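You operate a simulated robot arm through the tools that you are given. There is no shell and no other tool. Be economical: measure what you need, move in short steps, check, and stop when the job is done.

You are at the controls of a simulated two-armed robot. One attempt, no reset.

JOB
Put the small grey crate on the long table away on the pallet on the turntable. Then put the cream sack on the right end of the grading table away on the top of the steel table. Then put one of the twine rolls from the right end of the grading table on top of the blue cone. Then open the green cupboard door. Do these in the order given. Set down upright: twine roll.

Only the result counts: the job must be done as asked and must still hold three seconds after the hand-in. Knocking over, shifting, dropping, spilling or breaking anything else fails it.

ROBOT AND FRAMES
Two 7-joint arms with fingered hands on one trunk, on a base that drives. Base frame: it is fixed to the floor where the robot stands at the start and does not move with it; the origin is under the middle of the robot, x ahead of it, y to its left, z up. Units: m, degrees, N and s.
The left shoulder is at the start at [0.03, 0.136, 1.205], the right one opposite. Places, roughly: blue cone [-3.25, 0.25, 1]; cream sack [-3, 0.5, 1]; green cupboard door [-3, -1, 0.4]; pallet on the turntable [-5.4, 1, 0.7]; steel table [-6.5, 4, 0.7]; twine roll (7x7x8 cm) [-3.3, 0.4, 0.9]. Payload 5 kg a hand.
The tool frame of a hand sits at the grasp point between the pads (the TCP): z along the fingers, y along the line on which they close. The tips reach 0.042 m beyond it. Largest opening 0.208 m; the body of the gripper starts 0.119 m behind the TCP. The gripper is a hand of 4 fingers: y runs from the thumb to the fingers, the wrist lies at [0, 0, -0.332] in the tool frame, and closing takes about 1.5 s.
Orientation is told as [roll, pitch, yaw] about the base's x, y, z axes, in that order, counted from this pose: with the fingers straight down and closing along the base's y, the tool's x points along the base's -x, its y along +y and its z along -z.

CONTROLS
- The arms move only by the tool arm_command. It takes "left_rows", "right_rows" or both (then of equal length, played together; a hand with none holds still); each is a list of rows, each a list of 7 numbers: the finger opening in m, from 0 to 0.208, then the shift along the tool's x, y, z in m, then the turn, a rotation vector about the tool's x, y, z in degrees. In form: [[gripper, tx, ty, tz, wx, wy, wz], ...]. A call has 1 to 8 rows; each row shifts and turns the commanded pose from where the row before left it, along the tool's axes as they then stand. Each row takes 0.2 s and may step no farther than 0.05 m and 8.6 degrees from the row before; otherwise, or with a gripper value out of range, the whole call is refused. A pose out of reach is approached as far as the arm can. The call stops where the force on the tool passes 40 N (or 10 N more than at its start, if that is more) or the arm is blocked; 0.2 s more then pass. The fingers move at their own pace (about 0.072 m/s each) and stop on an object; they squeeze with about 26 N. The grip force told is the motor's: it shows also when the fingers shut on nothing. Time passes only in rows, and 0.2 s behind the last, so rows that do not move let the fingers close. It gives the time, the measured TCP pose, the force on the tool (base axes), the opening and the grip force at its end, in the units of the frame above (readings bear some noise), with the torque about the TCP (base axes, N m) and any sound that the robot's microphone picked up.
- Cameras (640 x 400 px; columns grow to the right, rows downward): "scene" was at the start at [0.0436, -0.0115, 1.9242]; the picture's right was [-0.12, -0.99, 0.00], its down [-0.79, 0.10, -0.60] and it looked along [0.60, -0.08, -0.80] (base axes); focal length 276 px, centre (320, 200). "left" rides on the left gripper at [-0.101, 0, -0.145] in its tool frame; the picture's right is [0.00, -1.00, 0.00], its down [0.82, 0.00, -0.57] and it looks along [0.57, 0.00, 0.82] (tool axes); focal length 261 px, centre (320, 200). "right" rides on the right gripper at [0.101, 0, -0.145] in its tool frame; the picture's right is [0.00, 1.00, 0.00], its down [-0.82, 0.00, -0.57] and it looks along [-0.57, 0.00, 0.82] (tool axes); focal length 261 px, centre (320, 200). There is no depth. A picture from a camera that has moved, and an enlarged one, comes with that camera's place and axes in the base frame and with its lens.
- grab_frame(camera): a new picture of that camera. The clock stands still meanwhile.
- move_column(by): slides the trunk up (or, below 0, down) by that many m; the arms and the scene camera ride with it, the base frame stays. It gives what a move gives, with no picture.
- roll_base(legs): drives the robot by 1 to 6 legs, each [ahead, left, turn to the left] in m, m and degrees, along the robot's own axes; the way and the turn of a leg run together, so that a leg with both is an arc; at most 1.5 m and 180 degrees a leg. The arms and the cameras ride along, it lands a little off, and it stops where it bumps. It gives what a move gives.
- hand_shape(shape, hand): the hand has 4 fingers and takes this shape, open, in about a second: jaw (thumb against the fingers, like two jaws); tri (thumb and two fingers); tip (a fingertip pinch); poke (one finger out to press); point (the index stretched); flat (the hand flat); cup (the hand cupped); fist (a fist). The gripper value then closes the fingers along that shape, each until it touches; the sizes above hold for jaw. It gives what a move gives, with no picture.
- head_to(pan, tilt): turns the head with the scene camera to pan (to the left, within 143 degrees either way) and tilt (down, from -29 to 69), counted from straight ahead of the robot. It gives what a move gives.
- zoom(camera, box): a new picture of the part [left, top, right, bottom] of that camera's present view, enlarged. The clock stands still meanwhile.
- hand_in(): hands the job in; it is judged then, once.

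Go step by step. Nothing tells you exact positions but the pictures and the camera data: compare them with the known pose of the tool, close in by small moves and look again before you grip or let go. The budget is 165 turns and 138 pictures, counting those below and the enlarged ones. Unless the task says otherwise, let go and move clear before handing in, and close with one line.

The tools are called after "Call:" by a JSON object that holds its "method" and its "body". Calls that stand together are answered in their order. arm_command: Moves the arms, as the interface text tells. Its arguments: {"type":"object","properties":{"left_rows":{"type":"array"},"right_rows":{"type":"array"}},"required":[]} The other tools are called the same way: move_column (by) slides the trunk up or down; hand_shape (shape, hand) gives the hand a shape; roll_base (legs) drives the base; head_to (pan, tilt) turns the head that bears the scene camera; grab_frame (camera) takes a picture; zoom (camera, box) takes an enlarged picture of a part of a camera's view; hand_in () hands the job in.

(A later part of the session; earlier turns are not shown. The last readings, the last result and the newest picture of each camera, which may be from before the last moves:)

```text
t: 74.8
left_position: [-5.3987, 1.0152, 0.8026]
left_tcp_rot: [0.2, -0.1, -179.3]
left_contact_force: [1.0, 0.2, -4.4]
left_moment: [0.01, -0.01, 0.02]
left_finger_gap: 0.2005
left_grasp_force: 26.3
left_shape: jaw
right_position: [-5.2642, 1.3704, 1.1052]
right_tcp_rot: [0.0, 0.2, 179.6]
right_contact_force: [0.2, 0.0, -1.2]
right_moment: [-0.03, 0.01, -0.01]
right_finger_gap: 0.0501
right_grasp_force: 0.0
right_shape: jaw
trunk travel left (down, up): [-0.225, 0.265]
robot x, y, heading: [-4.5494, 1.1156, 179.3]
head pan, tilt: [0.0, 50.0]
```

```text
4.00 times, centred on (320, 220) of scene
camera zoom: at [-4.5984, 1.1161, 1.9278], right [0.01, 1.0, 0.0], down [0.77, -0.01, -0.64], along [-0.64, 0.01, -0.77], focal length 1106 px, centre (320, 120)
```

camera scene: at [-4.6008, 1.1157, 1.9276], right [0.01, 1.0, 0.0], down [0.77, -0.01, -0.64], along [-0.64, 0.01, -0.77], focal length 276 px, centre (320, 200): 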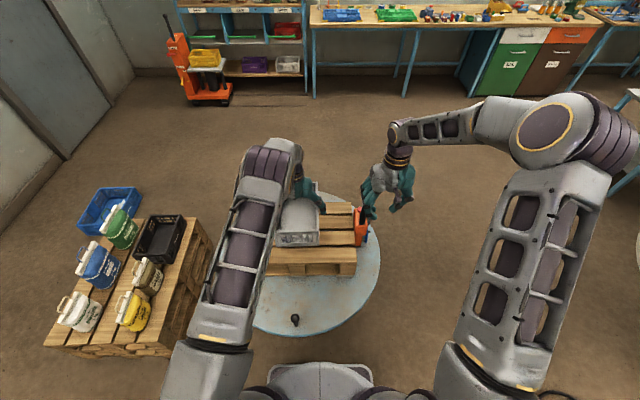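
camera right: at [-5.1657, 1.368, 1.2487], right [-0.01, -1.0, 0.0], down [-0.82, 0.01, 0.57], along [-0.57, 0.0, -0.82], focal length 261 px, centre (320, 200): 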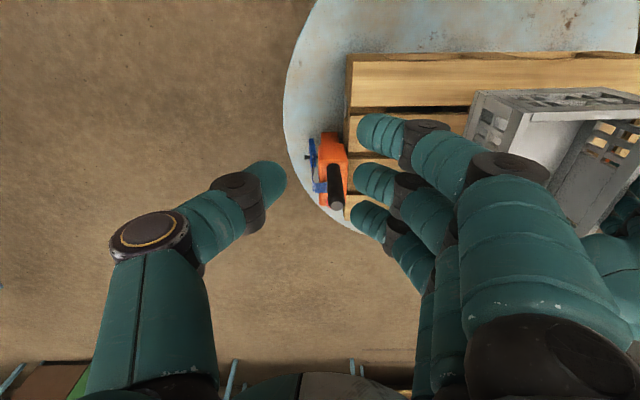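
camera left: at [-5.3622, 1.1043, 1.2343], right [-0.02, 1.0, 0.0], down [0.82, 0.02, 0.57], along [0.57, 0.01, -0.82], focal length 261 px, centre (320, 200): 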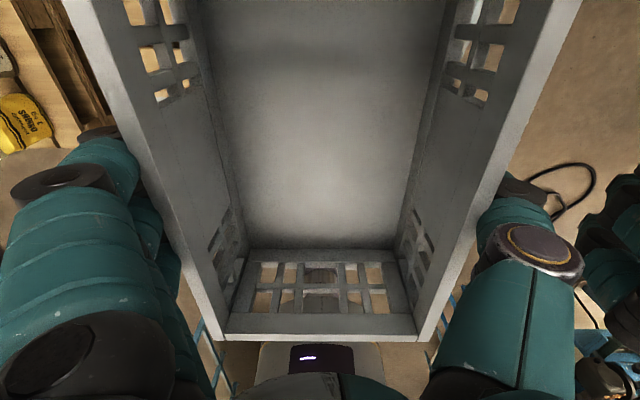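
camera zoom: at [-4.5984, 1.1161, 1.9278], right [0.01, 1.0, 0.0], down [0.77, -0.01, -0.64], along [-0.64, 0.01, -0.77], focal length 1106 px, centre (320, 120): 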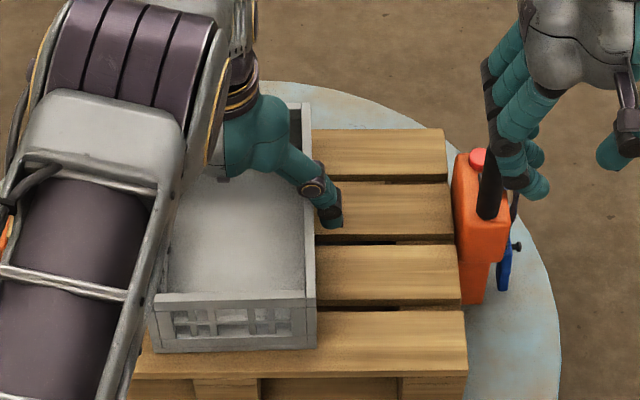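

Call:
{"method": "arm_command", "body": {"left_rows": [[0, 0, 0, 0.006, 0, 0, 0], [0, 0, 0, 0.006, 0, 0, 0], [0, 0, 0, 0.006, 0, 0, 0], [0, 0, 0, 0.005, 0, 0, 0], [0, 0, 0, 0.005, 0, 0, 0], [0, 0, 0, 0, 0, 0, 0]]}}

Call:
{"method": "zoom", "body": {"camera": "scene", "box": [240, 170, 400, 270]}}

```text
t: 75.5
left_position: [-5.4012, 1.0182, 0.7989]
left_tcp_rot: [0.3, -0.5, -179.3]
left_contact_force: [12.8, -0.5, 28.0]
left_moment: [-1.15, 0.22, 0.5]
left_finger_gap: 0.2
left_grasp_force: 25.7
left_shape: jaw
right_position: [-5.2633, 1.3696, 1.1051]
right_tcp_rot: [0.2, 0.3, 179.7]
right_contact_force: [-1.2, 1.2, -0.4]
right_moment: [-0.01, -0.11, -0.02]
right_finger_gap: 0.0498
right_grasp_force: 0.0
right_shape: jaw
trunk travel left (down, up): [-0.225, 0.265]
robot x, y, heading: [-4.5504, 1.115, 179.4]
head pan, tilt: [0.0, 50.0]
stopped in row 3 (left hand): the force on the tool passed its limit (the readings are from after the stop); the commanded pose is now the measured one
```

```text
4.00 times, centred on (320, 220) of scene
camera zoom: at [-4.5961, 1.1164, 1.9281], right [0.01, 1.0, 0.0], down [0.77, -0.01, -0.64], along [-0.64, 0.01, -0.77], focal length 1106 px, centre (320, 120)
```

zoom: 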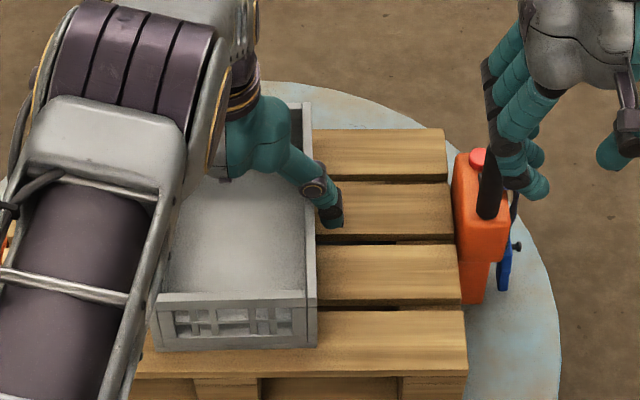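

The crate is resting on the pallet. I'll open and lift straight up.

Call:
{"method": "arm_command", "body": {"left_rows": [[0.208, 0, 0, 0, 0, 0, 0], [0.208, 0, 0, 0, 0, 0, 0], [0.208, 0, 0, 0, 0, 0, 0], [0.208, 0, 0, -0.01, 0, 0, 0], [0.208, 0, 0, -0.015, 0, 0, 0]]}}

Call:
{"method": "grab_frame", "body": {"camera": "left"}}

```text
t: 76.7
left_position: [-5.399, 1.0181, 0.8197]
left_tcp_rot: [0.2, -0.2, -179.3]
left_contact_force: [1.4, -0.7, -3.4]
left_moment: [-0.02, 0.09, 0.01]
left_finger_gap: 0.2082
left_grasp_force: 0.0
left_shape: jaw
right_position: [-5.2631, 1.3699, 1.1059]
right_tcp_rot: [0.1, 0.1, 179.7]
right_contact_force: [0.4, 0.8, 0.3]
right_moment: [0.02, 0.08, -0.04]
right_finger_gap: 0.0498
right_grasp_force: 0.0
right_shape: jaw
trunk travel left (down, up): [-0.225, 0.265]
robot x, y, heading: [-4.5487, 1.1144, 179.6]
head pan, tilt: [0.0, 50.0]
```

```text
102 pictures are left
camera left: at [-5.499, 1.0167, 0.9644], right [-0.02, 1.0, 0.0], down [0.82, 0.02, 0.57], along [0.57, 0.01, -0.82], focal length 261 px, centre (320, 200)
```

left: 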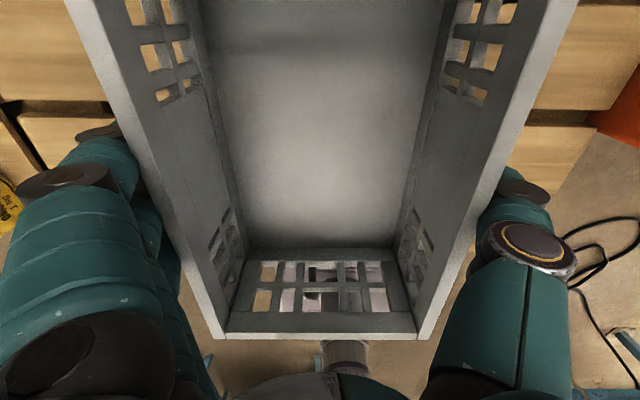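

The crate is wedged between the open fingers and is still hanging. I'll set it back down and then try small side wiggles while lifting.

Call:
{"method": "arm_command", "body": {"left_rows": [[0.208, 0, 0, 0.015, 0, 0, 0], [0.208, 0, 0, 0.005, 0, 0, 0], [0.208, 0, 0, 0, 0, 0, 3], [0.208, 0, 0, -0.004, 0, 0, -6], [0.208, 0, 0, -0.004, 0, 0, 6], [0.208, 0, 0, -0.004, 0, 0, -3], [0.208, 0, 0, -0.01, 0, 0, 0], [0.208, 0, 0, 0, 0, 0, 0]]}}

Call:
{"method": "grab_frame", "body": {"camera": "left"}}

```text
t: 78.5
left_position: [-5.3996, 1.0168, 0.8231]
left_tcp_rot: [0.2, -0.2, -179.3]
left_contact_force: [-0.1, -0.1, -3.3]
left_moment: [0.01, -0.06, 0.01]
left_finger_gap: 0.2079
left_grasp_force: 0.2
left_shape: jaw
right_position: [-5.2653, 1.369, 1.1038]
right_tcp_rot: [0.1, 0.3, 179.7]
right_contact_force: [-0.5, -0.3, -0.7]
right_moment: [-0.01, 0.0, 0.0]
right_finger_gap: 0.0502
right_grasp_force: 0.2
right_shape: jaw
trunk travel left (down, up): [-0.225, 0.265]
robot x, y, heading: [-4.5451, 1.1189, 179.2]
head pan, tilt: [0.0, 50.0]
```

```text
101 pictures are left
camera left: at [-5.5008, 1.0159, 0.9672], right [-0.02, 1.0, 0.0], down [0.82, 0.02, 0.57], along [0.57, 0.01, -0.82], focal length 261 px, centre (320, 200)
```

left: 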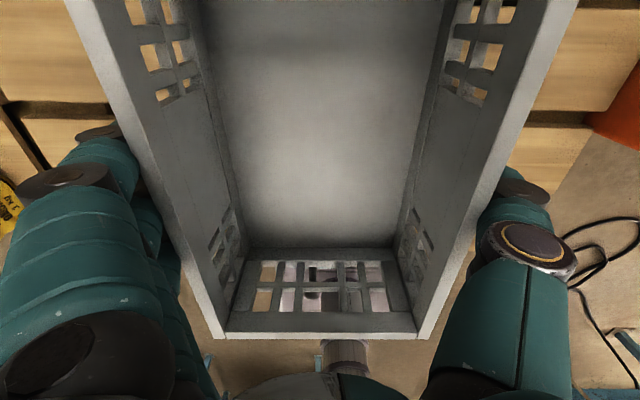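

It's still wedged. I'll rest the crate on the pallet and use the right hand's fingertips to hold down its front-right rim while the left pulls out.

Call:
{"method": "arm_command", "body": {"left_rows": [[0.208, 0, 0, 0.01, 0, 0, 0], [0.208, 0, 0, 0.008, 0, 0, 0], [0.208, 0, 0, 0.004, 0, 0, 0], [0.208, 0, 0, 0, 0, 0, 0], [0.208, 0, 0, 0, 0, 0, 0], [0.208, 0, 0, 0, 0, 0, 0], [0.208, 0, 0, 0, 0, 0, 0], [0.208, 0, 0, 0, 0, 0, 0]], "right_rows": [[0.208, 0, 0, 0, 0, 0, 0], [0.208, 0, 0, 0, 0, 0, 0], [0.208, 0, 0, 0, 0, 0, 0], [0.208, -0.01, 0.04, 0, 0, 0, 0], [0.208, -0.01, 0.04, 0, 0, 0, 0], [0.208, 0, 0.04, 0, 0, 0, 0], [0.208, 0, 0.03, 0.03, 0, 0, 0], [0.208, 0, 0, 0.045, 0, 0, 0]]}}

Call:
{"method": "grab_frame", "body": {"camera": "right"}}

Call:
{"method": "zoom", "body": {"camera": "scene", "box": [240, 140, 432, 260]}}

```text
t: 80.3
left_position: [-5.4015, 1.0196, 0.8012]
left_tcp_rot: [0.2, -0.3, -179.4]
left_contact_force: [-2.2, -0.2, 0.8]
left_moment: [0.22, 0.03, -0.08]
left_finger_gap: 0.208
left_grasp_force: 0.1
left_shape: jaw
right_position: [-5.2851, 1.2212, 1.0304]
right_tcp_rot: [0.1, 0.2, 179.7]
right_contact_force: [-1.4, 0.0, 1.4]
right_moment: [-0.06, -0.13, 0.01]
right_finger_gap: 0.2077
right_grasp_force: 0.0
right_shape: jaw
trunk travel left (down, up): [-0.225, 0.265]
robot x, y, heading: [-4.5488, 1.1197, 179.4]
head pan, tilt: [0.0, 50.0]
```

```text
100 pictures are left
camera right: at [-5.1842, 1.2199, 1.1759], right [-0.01, -1.0, 0.0], down [-0.82, 0.01, 0.57], along [-0.57, 0.0, -0.82], focal length 261 px, centre (320, 200)
```

right: 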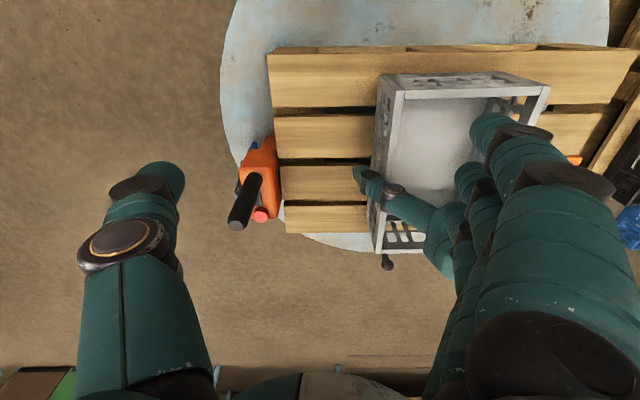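

```text
3.33 times, centred on (336, 200) of scene
camera zoom: at [-4.5983, 1.1166, 1.9278], right [0.01, 1.0, 0.0], down [0.77, -0.01, -0.64], along [-0.64, 0.01, -0.77], focal length 922 px, centre (267, 200)
```

zoom: 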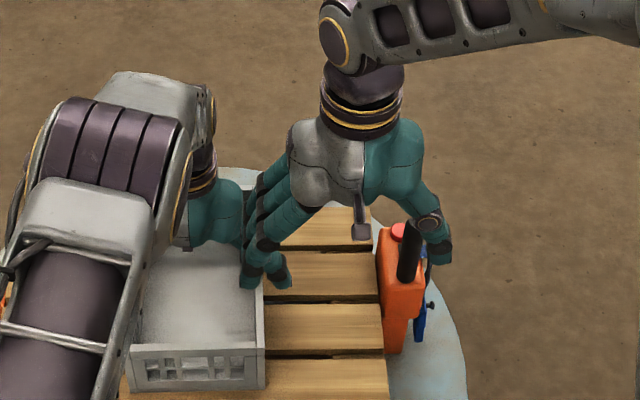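

The right fingertips are above the front-right rim. I'll lower them towards it gently.

Call:
{"method": "arm_command", "body": {"right_rows": [[0.208, -0.005, 0.002, 0.04, 0, 0, 0], [0.208, -0.005, 0, 0.04, 0, 0, 0], [0.208, 0, 0, 0.04, 0, 0, 0], [0.208, 0, 0, 0.02, 0, 0, 0], [0.208, 0, 0, 0, 0, 0, 0]]}}

Call:
{"method": "zoom", "body": {"camera": "right", "box": [240, 40, 640, 290]}}

Call:
{"method": "zoom", "body": {"camera": "scene", "box": [240, 140, 432, 260]}}

```text
t: 81.5
left_position: [-5.4023, 1.0183, 0.8002]
left_tcp_rot: [0.2, -0.3, -179.3]
left_contact_force: [-1.7, -2.1, 2.8]
left_moment: [0.26, 0.01, 0.07]
left_finger_gap: 0.208
left_grasp_force: 0.0
left_shape: jaw
right_position: [-5.2946, 1.2175, 0.8923]
right_tcp_rot: [0.1, 0.2, 179.6]
right_contact_force: [0.1, -0.2, -0.3]
right_moment: [0.04, -0.01, -0.02]
right_finger_gap: 0.2076
right_grasp_force: 0.0
right_shape: jaw
trunk travel left (down, up): [-0.225, 0.265]
robot x, y, heading: [-4.5477, 1.1197, 179.5]
head pan, tilt: [0.0, 50.0]
```

```text
1.60 times, centred on (440, 165) of right
camera zoom: at [-5.1942, 1.2164, 1.0364], right [-0.01, -1.0, 0.0], down [-0.82, 0.01, 0.57], along [-0.57, 0.0, -0.82], focal length 417 px, centre (128, 256)
```

zoom: 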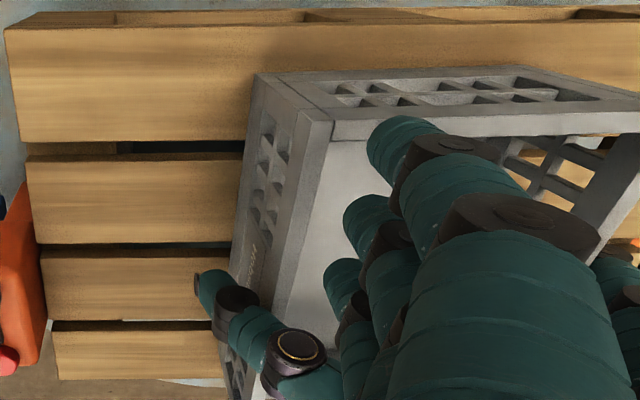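

```text
3.33 times, centred on (336, 200) of scene
camera zoom: at [-4.5978, 1.116, 1.9279], right [0.01, 1.0, 0.0], down [0.77, -0.01, -0.64], along [-0.64, 0.01, -0.77], focal length 922 px, centre (267, 200)
```

zoom: 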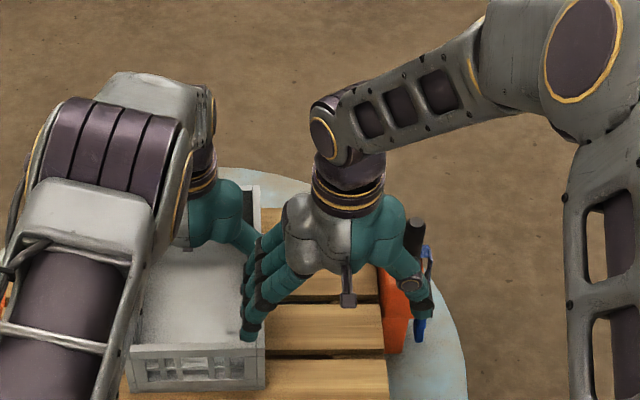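

The fingertips sit over the front-right corner of the rim. I'll nudge outward a bit and press down until contact.

Call:
{"method": "arm_command", "body": {"right_rows": [[0.208, 0, -0.006, 0.005, 0, 0, 0], [0.208, 0, 0, 0.01, 0, 0, 0], [0.208, 0, 0, 0.01, 0, 0, 0], [0.208, 0, 0, 0.006, 0, 0, 0], [0.208, 0, 0, 0.006, 0, 0, 0], [0.208, 0, 0, 0.006, 0, 0, 0]]}}

Call:
{"method": "zoom", "body": {"camera": "scene", "box": [240, 140, 432, 260]}}

```text
t: 82.8
left_position: [-5.4015, 1.0199, 0.8019]
left_tcp_rot: [0.2, -0.5, -179.3]
left_contact_force: [-0.6, -1.8, 1.4]
left_moment: [0.09, -0.06, 0.09]
left_finger_gap: 0.2082
left_grasp_force: 0.0
left_shape: jaw
right_position: [-5.2952, 1.2249, 0.858]
right_tcp_rot: [0.1, 0.0, 179.9]
right_contact_force: [7.9, 4.2, 20.2]
right_moment: [-2.14, -0.42, 0.99]
right_finger_gap: 0.208
right_grasp_force: 0.0
right_shape: jaw
trunk travel left (down, up): [-0.225, 0.265]
robot x, y, heading: [-4.5477, 1.1179, 179.5]
head pan, tilt: [0.0, 50.0]
stopped in row 6 (right hand): the force on the tool passed its limit (the readings are from after the stop); the commanded pose is now the measured one
```

```text
3.33 times, centred on (336, 200) of scene
camera zoom: at [-4.596, 1.1161, 1.9281], right [0.01, 1.0, 0.0], down [0.77, -0.01, -0.64], along [-0.64, 0.01, -0.77], focal length 922 px, centre (267, 200)
```

zoom: 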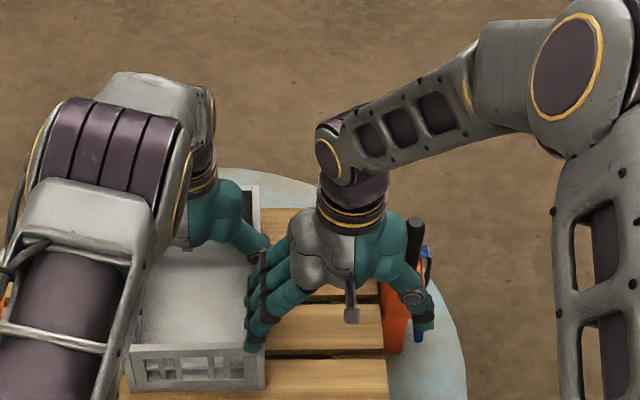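

Pressing with 20 N on the rim. Now I'll pull the left hand up while the right holds.

Call:
{"method": "arm_command", "body": {"left_rows": [[0.208, 0, 0, -0.01, 0, 0, 0], [0.208, 0, 0, -0.015, 0, 0, 0], [0.208, 0, 0, -0.02, 0, 0, 0]]}}

Call:
{"method": "zoom", "body": {"camera": "scene", "box": [240, 140, 432, 260]}}

Call:
{"method": "grab_frame", "body": {"camera": "left"}}

```text
t: 83.6
left_position: [-5.3994, 1.0194, 0.8463]
left_tcp_rot: [0.3, -0.4, -179.3]
left_contact_force: [0.0, 0.8, -1.4]
left_moment: [0.01, 0.12, 0.03]
left_finger_gap: 0.2081
left_grasp_force: 0.0
left_shape: jaw
right_position: [-5.2948, 1.2255, 0.8588]
right_tcp_rot: [0.1, -0.1, 179.7]
right_contact_force: [6.7, 5.9, 26.4]
right_moment: [-3.06, -0.48, 0.93]
right_finger_gap: 0.2081
right_grasp_force: 0.1
right_shape: jaw
trunk travel left (down, up): [-0.225, 0.265]
robot x, y, heading: [-4.5491, 1.1196, 179.7]
head pan, tilt: [0.0, 50.0]
```

```text
3.33 times, centred on (336, 200) of scene
camera zoom: at [-4.5952, 1.1167, 1.928], right [0.01, 1.0, 0.0], down [0.77, -0.01, -0.64], along [-0.64, 0.01, -0.77], focal length 922 px, centre (267, 200)
```

zoom: 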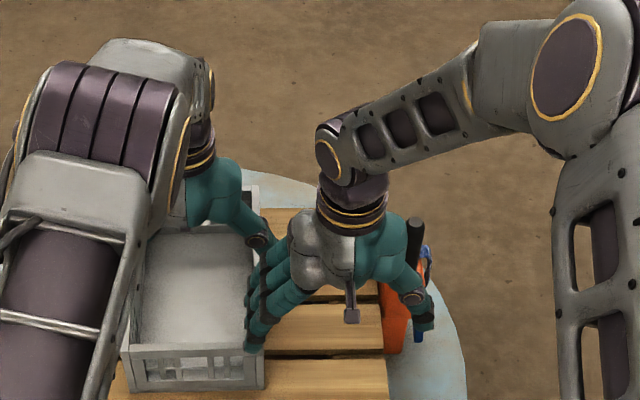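

```text
94 pictures are left
camera left: at [-5.4995, 1.017, 0.9919], right [-0.02, 1.0, 0.0], down [0.82, 0.02, 0.57], along [0.57, 0.01, -0.82], focal length 261 px, centre (320, 200)
```

left: 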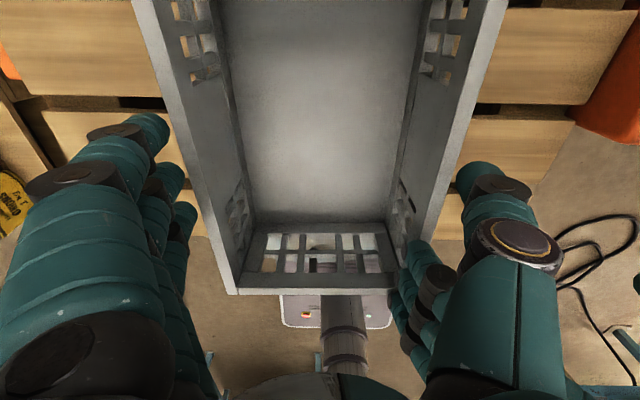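

The left hand is free of the crate. I'll raise the left, then the right.

Call:
{"method": "arm_command", "body": {"left_rows": [[0.208, 0, 0, -0.03, 0, 0, 0], [0.208, 0, 0, -0.045, 0, 0, 0], [0.208, 0, 0, -0.045, 0, 0, 0], [0.208, 0, 0, -0.045, 0, 0, 0], [0.208, 0, 0, -0.045, 0, 0, 0], [0.208, 0.04, 0, -0.03, 0, 0, 0], [0.208, 0.04, 0, 0, 0, 0, 0], [0.208, 0.04, 0, 0, 0, 0, 0]], "right_rows": [[0.208, 0, 0, 0, 0, 0, 0], [0.208, 0, 0, 0, 0, 0, 0], [0.208, 0, 0, -0.03, 0, 0, 0], [0.208, 0, -0.01, -0.045, 0, 0, 0], [0.208, 0, -0.02, -0.045, 0, 0, 0], [0.208, 0, -0.03, -0.045, 0, 0, 0], [0.208, 0, -0.03, -0.035, 0, 0, 0], [0.208, 0, -0.02, -0.03, 0, 0, 0]]}}

Call:
{"method": "grab_frame", "body": {"camera": "scene"}}

```text
refused: row 6 steps farther than a row can; nothing moved
```

```text
93 pictures are left
camera scene: at [-4.5952, 1.1167, 1.928], right [0.01, 1.0, 0.0], down [0.77, -0.01, -0.64], along [-0.64, 0.01, -0.77], focal length 276 px, centre (320, 200)
```

scene: 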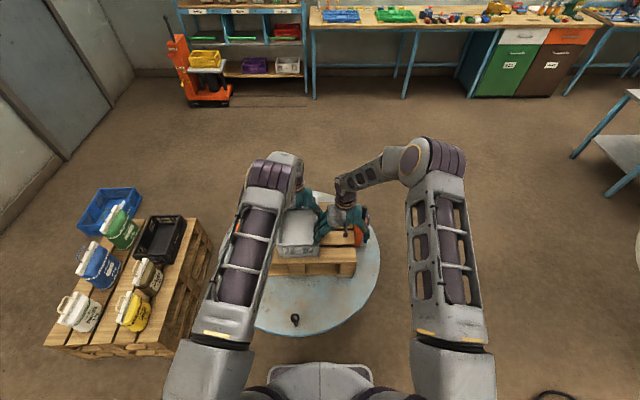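

Call:
{"method": "arm_command", "body": {"left_rows": [[0.208, 0, 0, -0.03, 0, 0, 0], [0.208, 0, 0, -0.045, 0, 0, 0], [0.208, 0, 0, -0.045, 0, 0, 0], [0.208, 0, 0, -0.045, 0, 0, 0], [0.208, 0, 0, -0.045, 0, 0, 0], [0.208, 0.035, 0, -0.03, 0, 0, 0], [0.208, 0.04, 0, 0, 0, 0, 0], [0.208, 0.04, 0, 0, 0, 0, 0]], "right_rows": [[0.208, 0, 0, 0, 0, 0, 0], [0.208, 0, 0, 0, 0, 0, 0], [0.208, 0, 0, -0.03, 0, 0, 0], [0.208, 0, -0.01, -0.045, 0, 0, 0], [0.208, 0, -0.02, -0.045, 0, 0, 0], [0.208, 0, -0.02, -0.045, 0, 0, 0], [0.208, 0, -0.03, -0.035, 0, 0, 0], [0.208, 0, -0.02, -0.03, 0, 0, 0]]}}

Call:
{"method": "grab_frame", "body": {"camera": "scene"}}

Call:
{"method": "head_to", "body": {"pan": -125, "tilt": 35}}

Call:
{"method": "grab_frame", "body": {"camera": "scene"}}

Call:
{"method": "head_to", "body": {"pan": -45, "tilt": 20}}

Call:
{"method": "grab_frame", "body": {"camera": "scene"}}

```text
t: 85.4
left_position: [-5.2803, 1.0209, 1.0853]
left_tcp_rot: [0.1, -0.6, -179.2]
left_contact_force: [1.4, 0.9, 0.7]
left_moment: [-0.03, 0.2, 0.01]
left_finger_gap: 0.2078
left_grasp_force: 0.0
left_shape: jaw
right_position: [-5.2915, 1.3247, 1.0849]
right_tcp_rot: [0.1, 0.0, 179.8]
right_contact_force: [1.3, -0.8, 0.7]
right_moment: [0.0, 0.19, 0.02]
right_finger_gap: 0.2079
right_grasp_force: 0.2
right_shape: jaw
trunk travel left (down, up): [-0.225, 0.265]
robot x, y, heading: [-4.5486, 1.1161, 179.3]
head pan, tilt: [0.0, 50.0]
```

```text
92 pictures are left
camera scene: at [-4.594, 1.1162, 1.928], right [0.01, 1.0, 0.0], down [0.76, -0.01, -0.64], along [-0.64, 0.01, -0.76], focal length 276 px, centre (320, 200)
```

scene: 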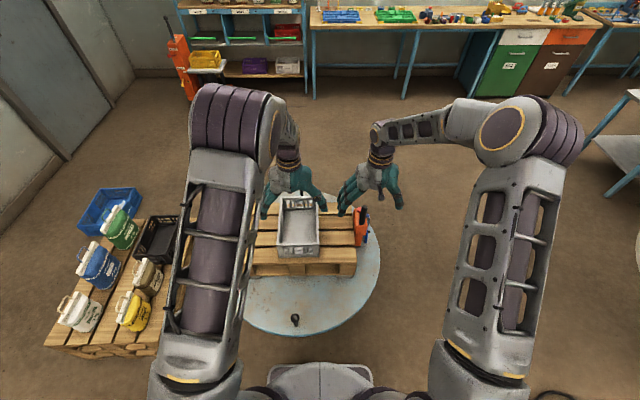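

```text
t: 87.4
left_position: [-5.2843, 1.0215, 1.0819]
left_tcp_rot: [0.3, -0.3, -179.2]
left_contact_force: [-0.2, -0.3, -0.3]
left_moment: [-0.01, -0.01, -0.01]
left_finger_gap: 0.208
left_grasp_force: 0.1
left_shape: jaw
right_position: [-5.2928, 1.3245, 1.0827]
right_tcp_rot: [0.2, 0.1, 179.8]
right_contact_force: [0.0, -0.4, 0.8]
right_moment: [0.02, 0.0, -0.03]
right_finger_gap: 0.208
right_grasp_force: 0.0
right_shape: jaw
trunk travel left (down, up): [-0.225, 0.265]
robot x, y, heading: [-4.5496, 1.1176, 179.2]
head pan, tilt: [-125.0, 35.0]
```

```text
91 pictures are left
camera scene: at [-4.47, 1.1871, 1.9496], right [0.81, -0.58, 0.0], down [-0.33, -0.47, -0.82], along [0.48, 0.67, -0.57], focal length 276 px, centre (320, 200)
```

scene: 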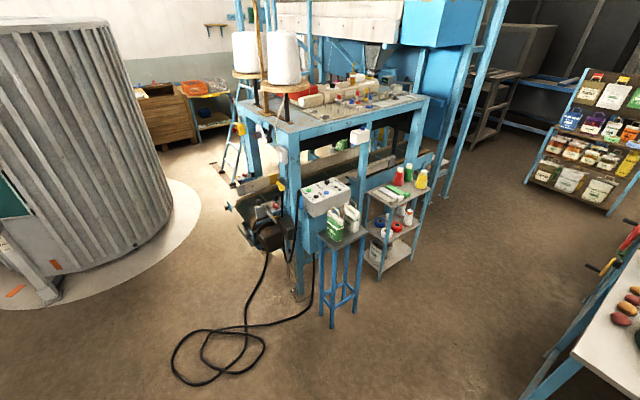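

```text
t: 89.0
left_position: [-5.284, 1.0209, 1.0827]
left_tcp_rot: [0.2, -0.3, -179.4]
left_contact_force: [0.0, 0.8, 0.4]
left_moment: [0.01, 0.0, -0.01]
left_finger_gap: 0.2079
left_grasp_force: 0.1
left_shape: jaw
right_position: [-5.2941, 1.3242, 1.0817]
right_tcp_rot: [0.2, 0.2, 179.7]
right_contact_force: [0.0, -0.7, -0.3]
right_moment: [0.02, 0.03, 0.02]
right_finger_gap: 0.2079
right_grasp_force: 0.1
right_shape: jaw
trunk travel left (down, up): [-0.225, 0.265]
robot x, y, heading: [-4.5497, 1.12, 179.6]
head pan, tilt: [-45.0, 20.0]
```

```text
90 pictures are left
camera scene: at [-4.5862, 1.1819, 1.9734], right [0.71, 0.7, 0.0], down [0.24, -0.24, -0.94], along [-0.66, 0.67, -0.34], focal length 276 px, centre (320, 200)
```

scene: 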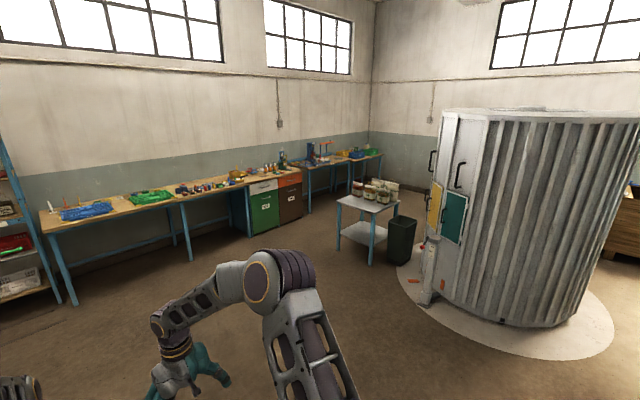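

The crate is on the pallet, and the steel table is at (-6.5, 4.0) with free space at its front left. Next I'll back off and turn to face the end of the grading table.

Call:
{"method": "roll_base", "body": {"legs": [[-0.35, 0, 0], [0, 0.65, 0], [0, 0, 90], [0, 0, 90]]}}

Call:
{"method": "head_to", "body": {"pan": 0, "tilt": 40}}

Call:
{"method": "grab_frame", "body": {"camera": "scene"}}

```text
t: 102.1
left_position: [-3.4573, 0.5859, 1.0818]
left_tcp_rot: [0.2, -0.4, 1.5]
left_contact_force: [0.5, 0.9, 0.5]
left_moment: [-0.05, -0.01, -0.01]
left_finger_gap: 0.2081
left_grasp_force: 0.1
left_shape: jaw
right_position: [-3.4436, 0.2817, 1.0826]
right_tcp_rot: [0.1, 0.1, 0.5]
right_contact_force: [-0.8, 0.8, -0.1]
right_moment: [-0.05, 0.03, 0.01]
right_finger_gap: 0.208
right_grasp_force: 0.1
right_shape: jaw
trunk travel left (down, up): [-0.225, 0.265]
robot x, y, heading: [-4.1894, 0.4772, 0.3]
head pan, tilt: [-45.0, 20.0]
```

```text
t: 103.2
left_position: [-3.4575, 0.5855, 1.0832]
left_tcp_rot: [0.4, -0.3, 1.5]
left_contact_force: [0.9, -0.6, 0.6]
left_moment: [-0.01, 0.03, -0.02]
left_finger_gap: 0.208
left_grasp_force: 0.2
left_shape: jaw
right_position: [-3.4438, 0.2812, 1.0822]
right_tcp_rot: [0.1, 0.2, 0.5]
right_contact_force: [0.0, -0.1, 0.2]
right_moment: [0.04, -0.04, 0.02]
right_finger_gap: 0.208
right_grasp_force: 0.1
right_shape: jaw
trunk travel left (down, up): [-0.225, 0.265]
robot x, y, heading: [-4.1881, 0.4783, 0.3]
head pan, tilt: [0.0, 40.0]
```

```text
89 pictures are left
camera scene: at [-4.1349, 0.4764, 1.942], right [0.0, -1.0, 0.0], down [-0.64, 0.0, -0.77], along [0.77, 0.0, -0.64], focal length 276 px, centre (320, 200)
```

scene: 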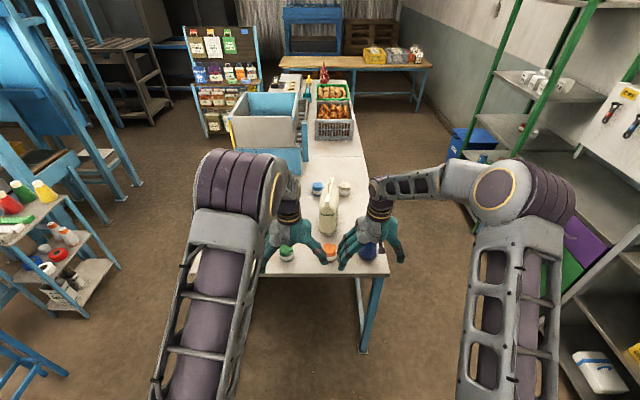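

Call:
{"method": "zoom", "body": {"camera": "scene", "box": [260, 160, 420, 280]}}

Call:
{"method": "grab_frame", "body": {"camera": "right"}}

Call:
{"method": "zoom", "body": {"camera": "scene", "box": [480, 140, 640, 260]}}

```text
3.33 times, centred on (340, 220) of scene
camera zoom: at [-4.1349, 0.4764, 1.942], right [0.0, -1.0, 0.0], down [-0.64, 0.0, -0.77], along [0.77, 0.0, -0.64], focal length 922 px, centre (253, 133)
```

zoom: 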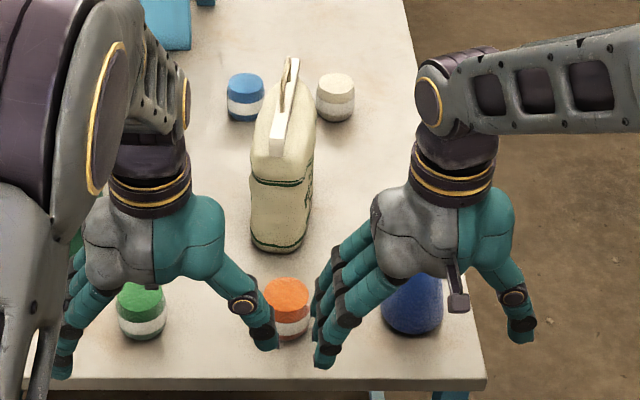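

```text
87 pictures are left
camera right: at [-3.5438, 0.2809, 1.2273], right [0.0, 1.0, 0.0], down [0.82, 0.0, 0.57], along [0.57, 0.0, -0.82], focal length 261 px, centre (320, 200)
```

right: 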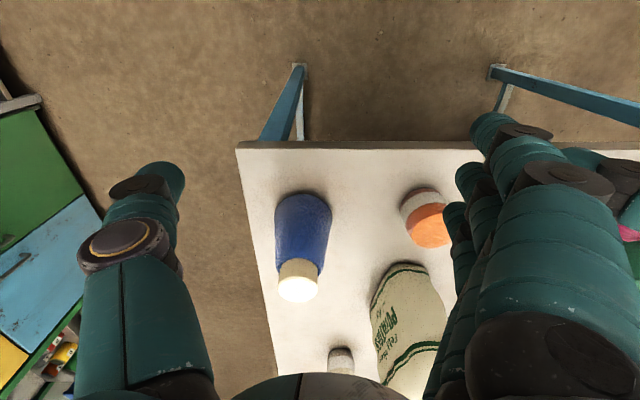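

```text
3.33 times, centred on (560, 200) of scene
camera zoom: at [-4.1349, 0.4764, 1.942], right [0.0, -1.0, 0.0], down [-0.64, 0.0, -0.77], along [0.77, 0.0, -0.64], focal length 922 px, centre (-480, 200)
```

zoom: 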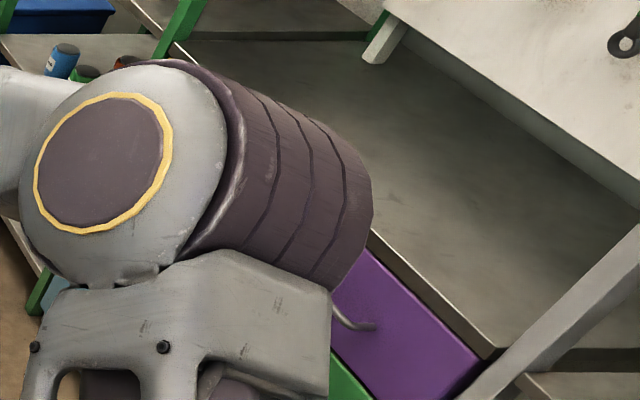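

The sack stands at about (-3.13, 0.44), the blue cone near (-3.27, 0.28), and the twine rolls are around them. I'll raise the trunk to clear everything, drive closer and look again.

Call:
{"method": "move_column", "body": {"by": 0.25}}

Call:
{"method": "roll_base", "body": {"legs": [[0.2, 0, 0]]}}

Call:
{"method": "grab_frame", "body": {"camera": "right"}}

Call:
{"method": "head_to", "body": {"pan": 0, "tilt": 55}}

Call:
{"method": "grab_frame", "body": {"camera": "scene"}}

```text
t: 105.8
left_position: [-3.458, 0.5865, 1.3323]
left_tcp_rot: [0.2, -0.3, 1.5]
left_contact_force: [0.0, -0.2, 0.1]
left_moment: [0.04, 0.01, -0.01]
left_finger_gap: 0.2082
left_grasp_force: 0.0
left_shape: jaw
right_position: [-3.4437, 0.2825, 1.3309]
right_tcp_rot: [0.1, 0.2, 0.5]
right_contact_force: [0.7, -0.3, 0.1]
right_moment: [-0.01, -0.01, 0.03]
right_finger_gap: 0.2079
right_grasp_force: 0.1
right_shape: jaw
trunk travel left (down, up): [-0.475, 0.015]
robot x, y, heading: [-4.1891, 0.4766, 0.2]
head pan, tilt: [0.0, 40.0]
```

```text
t: 107.4
left_position: [-3.2557, 0.5857, 1.3327]
left_tcp_rot: [0.1, -0.3, 1.4]
left_contact_force: [0.2, -0.1, -0.1]
left_moment: [0.02, 0.04, 0.0]
left_finger_gap: 0.2079
left_grasp_force: 0.1
left_shape: jaw
right_position: [-3.2417, 0.2822, 1.3317]
right_tcp_rot: [0.0, 0.1, 0.4]
right_contact_force: [0.3, 0.3, -0.9]
right_moment: [-0.01, 0.02, -0.01]
right_finger_gap: 0.2079
right_grasp_force: 0.1
right_shape: jaw
trunk travel left (down, up): [-0.475, 0.015]
robot x, y, heading: [-3.9925, 0.4776, 0.5]
head pan, tilt: [0.0, 40.0]
```

```text
85 pictures are left
camera right: at [-3.3424, 0.2818, 1.4775], right [0.0, 1.0, 0.0], down [0.82, 0.0, 0.57], along [0.57, 0.0, -0.82], focal length 261 px, centre (320, 200)
```

right: 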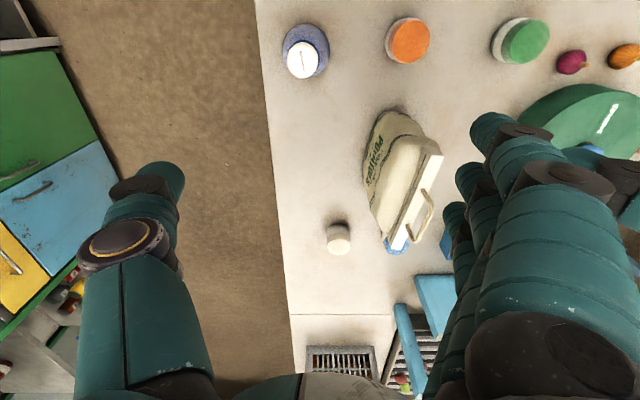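

```text
t: 108.2
left_position: [-3.2547, 0.5869, 1.3323]
left_tcp_rot: [0.1, -0.3, 1.5]
left_contact_force: [1.0, 0.1, 0.5]
left_moment: [0.01, 0.08, 0.0]
left_finger_gap: 0.2076
left_grasp_force: 0.0
left_shape: jaw
right_position: [-3.24, 0.2824, 1.3315]
right_tcp_rot: [0.1, 0.2, 0.4]
right_contact_force: [0.4, -0.9, 0.5]
right_moment: [0.0, 0.08, -0.03]
right_finger_gap: 0.208
right_grasp_force: 0.0
right_shape: jaw
trunk travel left (down, up): [-0.475, 0.015]
robot x, y, heading: [-3.9889, 0.4804, 0.4]
head pan, tilt: [0.0, 55.0]
```

```text
84 pictures are left
camera scene: at [-3.9438, 0.4774, 2.1713], right [0.0, -1.0, 0.0], down [-0.82, 0.0, -0.57], along [0.57, 0.0, -0.82], focal length 276 px, centre (320, 200)
```

scene: 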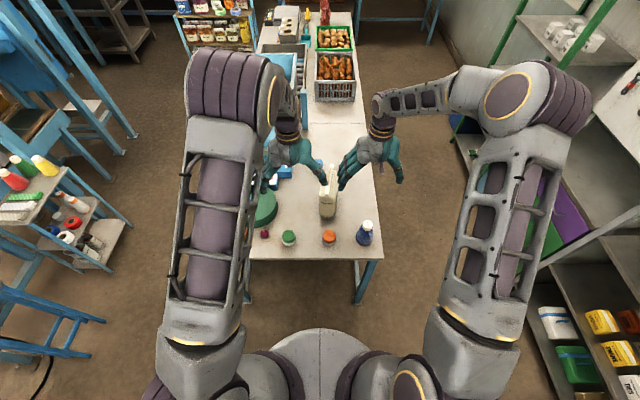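

Call:
{"method": "zoom", "body": {"camera": "right", "box": [270, 0, 470, 280]}}

Call:
{"method": "zoom", "body": {"camera": "scene", "box": [270, 150, 390, 260]}}

```text
1.43 times, centred on (370, 140) of right
camera zoom: at [-3.3406, 0.2818, 1.4765], right [0.0, 1.0, 0.0], down [0.82, 0.0, 0.57], along [0.57, 0.0, -0.82], focal length 372 px, centre (249, 286)
```

zoom: 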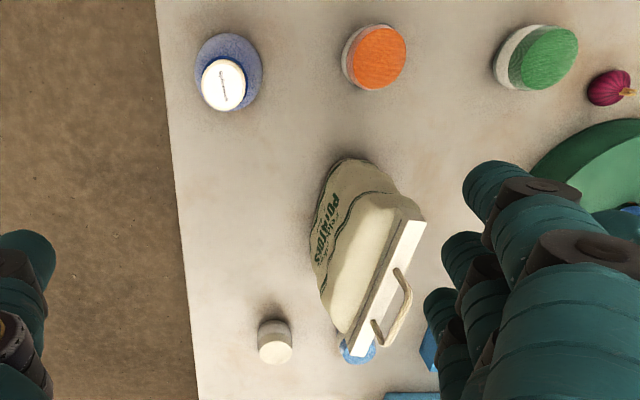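

```text
3.64 times, centred on (330, 205) of scene
camera zoom: at [-3.9438, 0.4774, 2.1713], right [0.0, -1.0, 0.0], down [-0.82, 0.0, -0.57], along [0.57, 0.0, -0.82], focal length 1006 px, centre (284, 182)
```

zoom: 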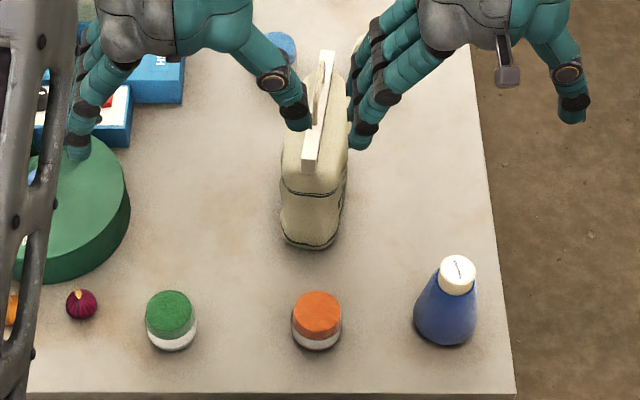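

The sack's top seam runs from (-3.18, 0.445) to (-3.00, 0.42) at z ≈ 1.13, so its centre is (-3.09, 0.433) with yaw about -8°. The cone's cap is at (-3.29, 0.25, 1.03). I'll move the left hand away, drive 0.12 closer and bring the right hand over the sack.

Call:
{"method": "arm_command", "body": {"left_rows": [[0.208, 0.04, 0.025, 0, 0, 0, 0], [0.208, 0.04, 0.025, 0, 0, 0, 0], [0.208, 0.04, 0.025, 0, 0, 0, 0], [0.208, 0.04, 0.025, 0, 0, 0, 0], [0.208, 0.04, 0.025, 0, 0, 0, 0], [0.208, 0.04, 0.025, 0, 0, 0, 0]]}}

Call:
{"method": "roll_base", "body": {"legs": [[0.12, 0, 0]]}}

Call:
{"method": "arm_command", "body": {"right_rows": [[0.208, 0, 0.038, 0, 0, 0, 4], [0.208, -0.01, 0.038, 0, 0, 0, 4], [0.208, -0.01, 0.038, 0, 0, 0, 0], [0.208, -0.01, 0.037, 0, 0, 0, 0], [0.208, 0, 0, 0, 0, 0, 0]]}}

Call:
{"method": "grab_frame", "body": {"camera": "right"}}

Call:
{"method": "zoom", "body": {"camera": "scene", "box": [250, 130, 410, 280]}}

```text
t: 109.6
left_position: [-3.5022, 0.7342, 1.3344]
left_tcp_rot: [0.3, -0.6, 1.5]
left_contact_force: [-1.3, 1.1, 0.2]
left_moment: [-0.11, -0.12, 0.0]
left_finger_gap: 0.2082
left_grasp_force: 0.1
left_shape: jaw
right_position: [-3.2437, 0.2838, 1.3335]
right_tcp_rot: [0.1, -0.1, 0.4]
right_contact_force: [-1.2, 0.2, 0.4]
right_moment: [-0.08, -0.08, 0.03]
right_finger_gap: 0.2076
right_grasp_force: 0.0
right_shape: jaw
trunk travel left (down, up): [-0.475, 0.015]
robot x, y, heading: [-3.9879, 0.4808, 0.2]
head pan, tilt: [0.0, 55.0]
```

```text
t: 110.8
left_position: [-3.3747, 0.7324, 1.334]
left_tcp_rot: [0.1, -0.4, 1.3]
left_contact_force: [0.1, 1.1, 0.3]
left_moment: [0.0, -0.02, 0.03]
left_finger_gap: 0.2078
left_grasp_force: 0.0
left_shape: jaw
right_position: [-3.1174, 0.281, 1.333]
right_tcp_rot: [0.1, 0.1, 0.3]
right_contact_force: [-0.4, 0.1, 0.1]
right_moment: [-0.02, -0.03, 0.03]
right_finger_gap: 0.2078
right_grasp_force: 0.1
right_shape: jaw
trunk travel left (down, up): [-0.475, 0.015]
robot x, y, heading: [-3.8621, 0.4797, -0.1]
head pan, tilt: [0.0, 55.0]
```

```text
t: 112.0
left_position: [-3.3751, 0.7315, 1.3337]
left_tcp_rot: [0.3, -0.4, 1.2]
left_contact_force: [0.7, -0.8, 0.1]
left_moment: [0.09, -0.01, -0.01]
left_finger_gap: 0.208
left_grasp_force: 0.1
left_shape: jaw
right_position: [-3.0725, 0.4255, 1.3314]
right_tcp_rot: [0.0, 0.1, -7.7]
right_contact_force: [0.7, -0.6, -1.0]
right_moment: [0.11, 0.04, -0.01]
right_finger_gap: 0.2081
right_grasp_force: 0.1
right_shape: jaw
trunk travel left (down, up): [-0.475, 0.015]
robot x, y, heading: [-3.8589, 0.48, 0.1]
head pan, tilt: [0.0, 55.0]
```

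```text
81 pictures are left
camera right: at [-3.1722, 0.4388, 1.477], right [0.14, 0.99, 0.0], down [0.81, -0.12, 0.57], along [0.56, -0.08, -0.82], focal length 261 px, centre (320, 200)
```

right: 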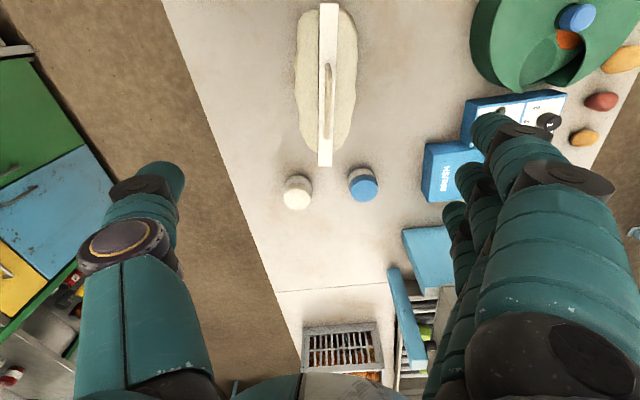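

```text
2.67 times, centred on (330, 205) of scene
camera zoom: at [-3.8206, 0.4758, 2.1713], right [0.0, -1.0, 0.0], down [-0.82, 0.0, -0.57], along [0.57, 0.0, -0.82], focal length 737 px, centre (293, 187)
```

zoom: 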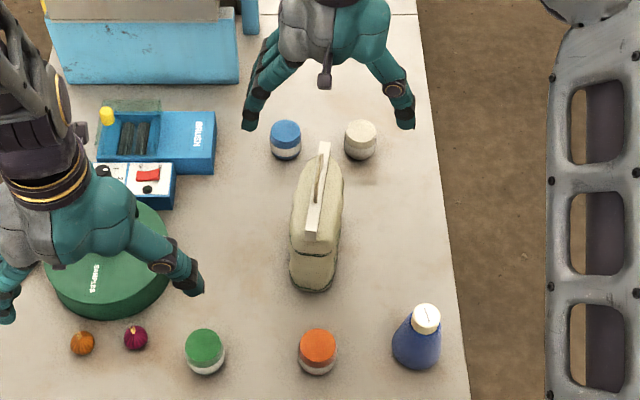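

The seam lines up with the hand's plane. I'll centre it and lower to straddle the sack's top.

Call:
{"method": "arm_command", "body": {"right_rows": [[0.208, 0.0187, 0.008, 0, 0, 0, 0], [0.208, 0, 0, 0.045, 0, 0, 0], [0.208, 0, 0, 0.045, 0, 0, 0], [0.208, 0, 0, 0.045, 0, 0, 0], [0.208, 0, 0, 0.045, 0, 0, 0], [0.208, 0, 0, 0, 0, 0, 0]]}}

Call:
{"method": "grab_frame", "body": {"camera": "right"}}

Call:
{"method": "zoom", "body": {"camera": "scene", "box": [250, 130, 410, 280]}}

```text
t: 113.4
left_position: [-3.3757, 0.7317, 1.3335]
left_tcp_rot: [0.2, -0.5, 1.3]
left_contact_force: [-1.0, -1.0, 0.0]
left_moment: [0.0, -0.09, 0.0]
left_finger_gap: 0.2081
left_grasp_force: 0.0
left_shape: jaw
right_position: [-3.0945, 0.4405, 1.1514]
right_tcp_rot: [0.2, 0.2, -7.7]
right_contact_force: [-0.4, 0.5, 0.1]
right_moment: [-0.01, -0.09, 0.02]
right_finger_gap: 0.208
right_grasp_force: 0.0
right_shape: jaw
trunk travel left (down, up): [-0.475, 0.015]
robot x, y, heading: [-3.8636, 0.4782, 0.1]
head pan, tilt: [0.0, 55.0]
```

```text
79 pictures are left
camera right: at [-3.1946, 0.4546, 1.2952], right [0.14, 0.99, 0.0], down [0.81, -0.11, 0.57], along [0.57, -0.08, -0.82], focal length 261 px, centre (320, 200)
```

right: 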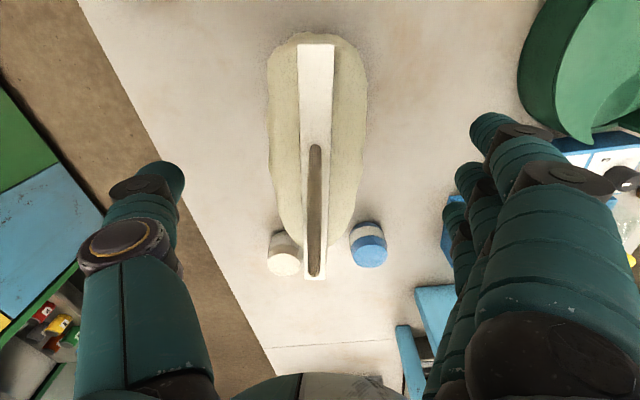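

```text
2.67 times, centred on (330, 205) of scene
camera zoom: at [-3.8221, 0.4779, 2.1714], right [0.0, -1.0, 0.0], down [-0.82, 0.0, -0.57], along [0.57, 0.0, -0.82], focal length 737 px, centre (293, 187)
```

zoom: 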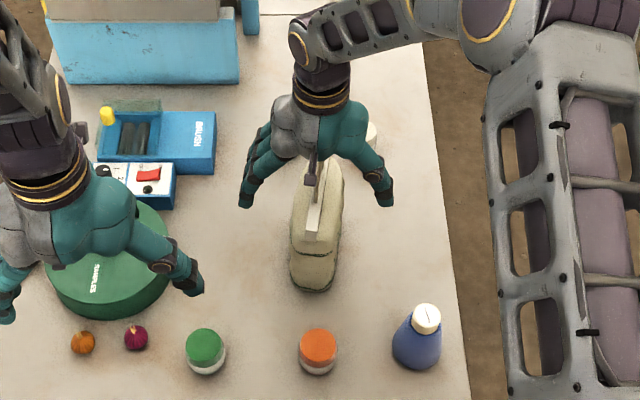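

The handle's top is at only about z = 1.145, so I can go lower. I'll descend to TCP 1.05 and close.

Call:
{"method": "arm_command", "body": {"right_rows": [[0.208, 0, -0.002, 0.04, 0, 0, 0], [0.208, 0, 0, 0.035, 0, 0, 0], [0.208, 0, 0, 0.025, 0, 0, 0], [0.04, 0, 0, 0, 0, 0, 0], [0.02, 0, 0, 0, 0, 0, 0], [0.0, 0, 0, 0, 0, 0, 0], [0.0, 0, 0, 0, 0, 0, 0], [0.0, 0, 0, 0, 0, 0, 0]]}}

Call:
{"method": "arm_command", "body": {"right_rows": [[0.0, 0, 0, 0, 0, 0, 0], [0.0, 0, 0, 0, 0, 0, 0], [0.0, 0, 0, 0, 0, 0, 0], [0.0, 0, 0, 0, 0, 0, 0]]}}

Call:
{"method": "grab_frame", "body": {"camera": "right"}}

```text
t: 114.2
left_position: [-3.3768, 0.7331, 1.3341]
left_tcp_rot: [0.2, -0.4, 1.4]
left_contact_force: [-0.5, 0.0, 0.6]
left_moment: [0.0, -0.01, -0.01]
left_finger_gap: 0.2078
left_grasp_force: 0.0
left_shape: jaw
right_position: [-3.0897, 0.4393, 1.0622]
right_tcp_rot: [0.2, -0.1, -7.7]
right_contact_force: [-7.5, -1.2, 18.1]
right_moment: [0.23, -0.38, 0.07]
right_finger_gap: 0.1786
right_grasp_force: 0.1
right_shape: jaw
trunk travel left (down, up): [-0.475, 0.015]
robot x, y, heading: [-3.865, 0.4802, 0.1]
head pan, tilt: [0.0, 55.0]
stopped in row 4 (right hand): the force on the tool passed its limit (the readings are from after the stop); the commanded pose is now the measured one
```

```text
t: 115.2
left_position: [-3.3761, 0.7328, 1.3343]
left_tcp_rot: [0.3, -0.5, 1.3]
left_contact_force: [-0.2, 0.5, -0.3]
left_moment: [-0.02, -0.06, -0.02]
left_finger_gap: 0.208
left_grasp_force: 0.2
left_shape: jaw
right_position: [-3.0898, 0.4385, 1.0619]
right_tcp_rot: [0.3, -0.1, -7.8]
right_contact_force: [-3.9, -1.0, 24.1]
right_moment: [0.32, 0.22, 0.02]
right_finger_gap: 0.0853
right_grasp_force: 25.8
right_shape: jaw
trunk travel left (down, up): [-0.475, 0.015]
robot x, y, heading: [-3.864, 0.4761, 0.1]
head pan, tilt: [0.0, 55.0]
```

```text
77 pictures are left
camera right: at [-3.1898, 0.452, 1.2067], right [0.14, 0.99, 0.0], down [0.81, -0.12, 0.57], along [0.57, -0.08, -0.82], focal length 261 px, centre (320, 200)
```

right: 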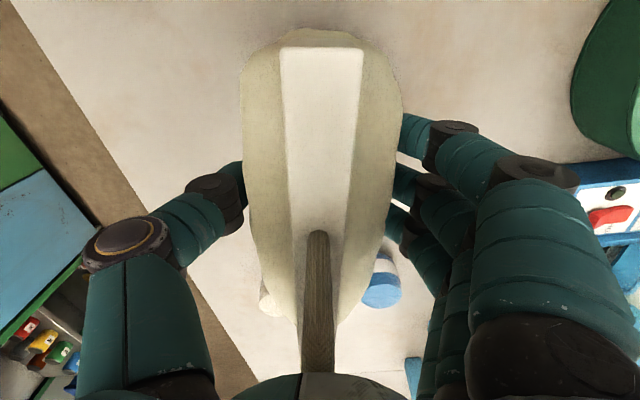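

The sack is gripped at 0.085 m. I'll lift it.

Call:
{"method": "arm_command", "body": {"right_rows": [[0.0, 0, 0, -0.015, 0, 0, 0], [0.0, 0, 0, -0.02, 0, 0, 0], [0.0, 0, 0, -0.035, 0, 0, 0], [0.0, 0, 0, -0.04, 0, 0, 0], [0.0, 0, 0, -0.04, 0, 0, 0], [0.0, 0, 0, -0.04, 0, 0, 0], [0.0, 0, 0, -0.03, 0, 0, 0], [0.0, 0, 0, 0, 0, 0, 0]]}}

Call:
{"method": "zoom", "body": {"camera": "scene", "box": [230, 100, 430, 280]}}

```text
t: 117.0
left_position: [-3.3739, 0.7324, 1.3323]
left_tcp_rot: [0.2, -0.3, 1.3]
left_contact_force: [1.2, -0.2, 0.2]
left_moment: [0.01, 0.03, 0.03]
left_finger_gap: 0.2083
left_grasp_force: 0.0
left_shape: jaw
right_position: [-3.0877, 0.4402, 1.2778]
right_tcp_rot: [0.2, 0.1, -7.8]
right_contact_force: [0.4, -0.3, -18.7]
right_moment: [0.03, -0.01, 0.02]
right_finger_gap: 0.0846
right_grasp_force: 25.8
right_shape: jaw
trunk travel left (down, up): [-0.475, 0.015]
robot x, y, heading: [-3.8606, 0.4797, 0.2]
head pan, tilt: [0.0, 55.0]
```

```text
2.22 times, centred on (330, 190) of scene
camera zoom: at [-3.8179, 0.4778, 2.1711], right [0.0, -1.0, 0.0], down [-0.82, 0.0, -0.57], along [0.57, 0.0, -0.82], focal length 614 px, centre (298, 222)
```

zoom: 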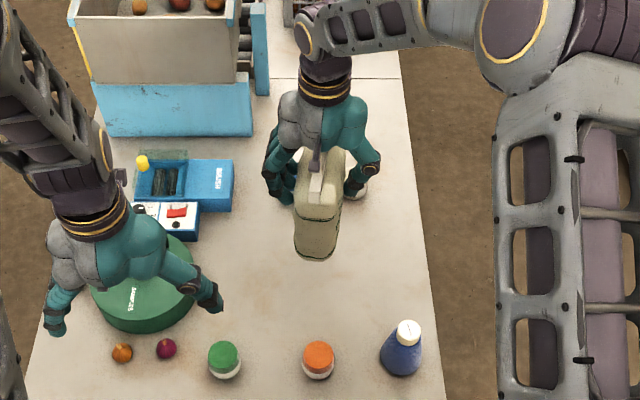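

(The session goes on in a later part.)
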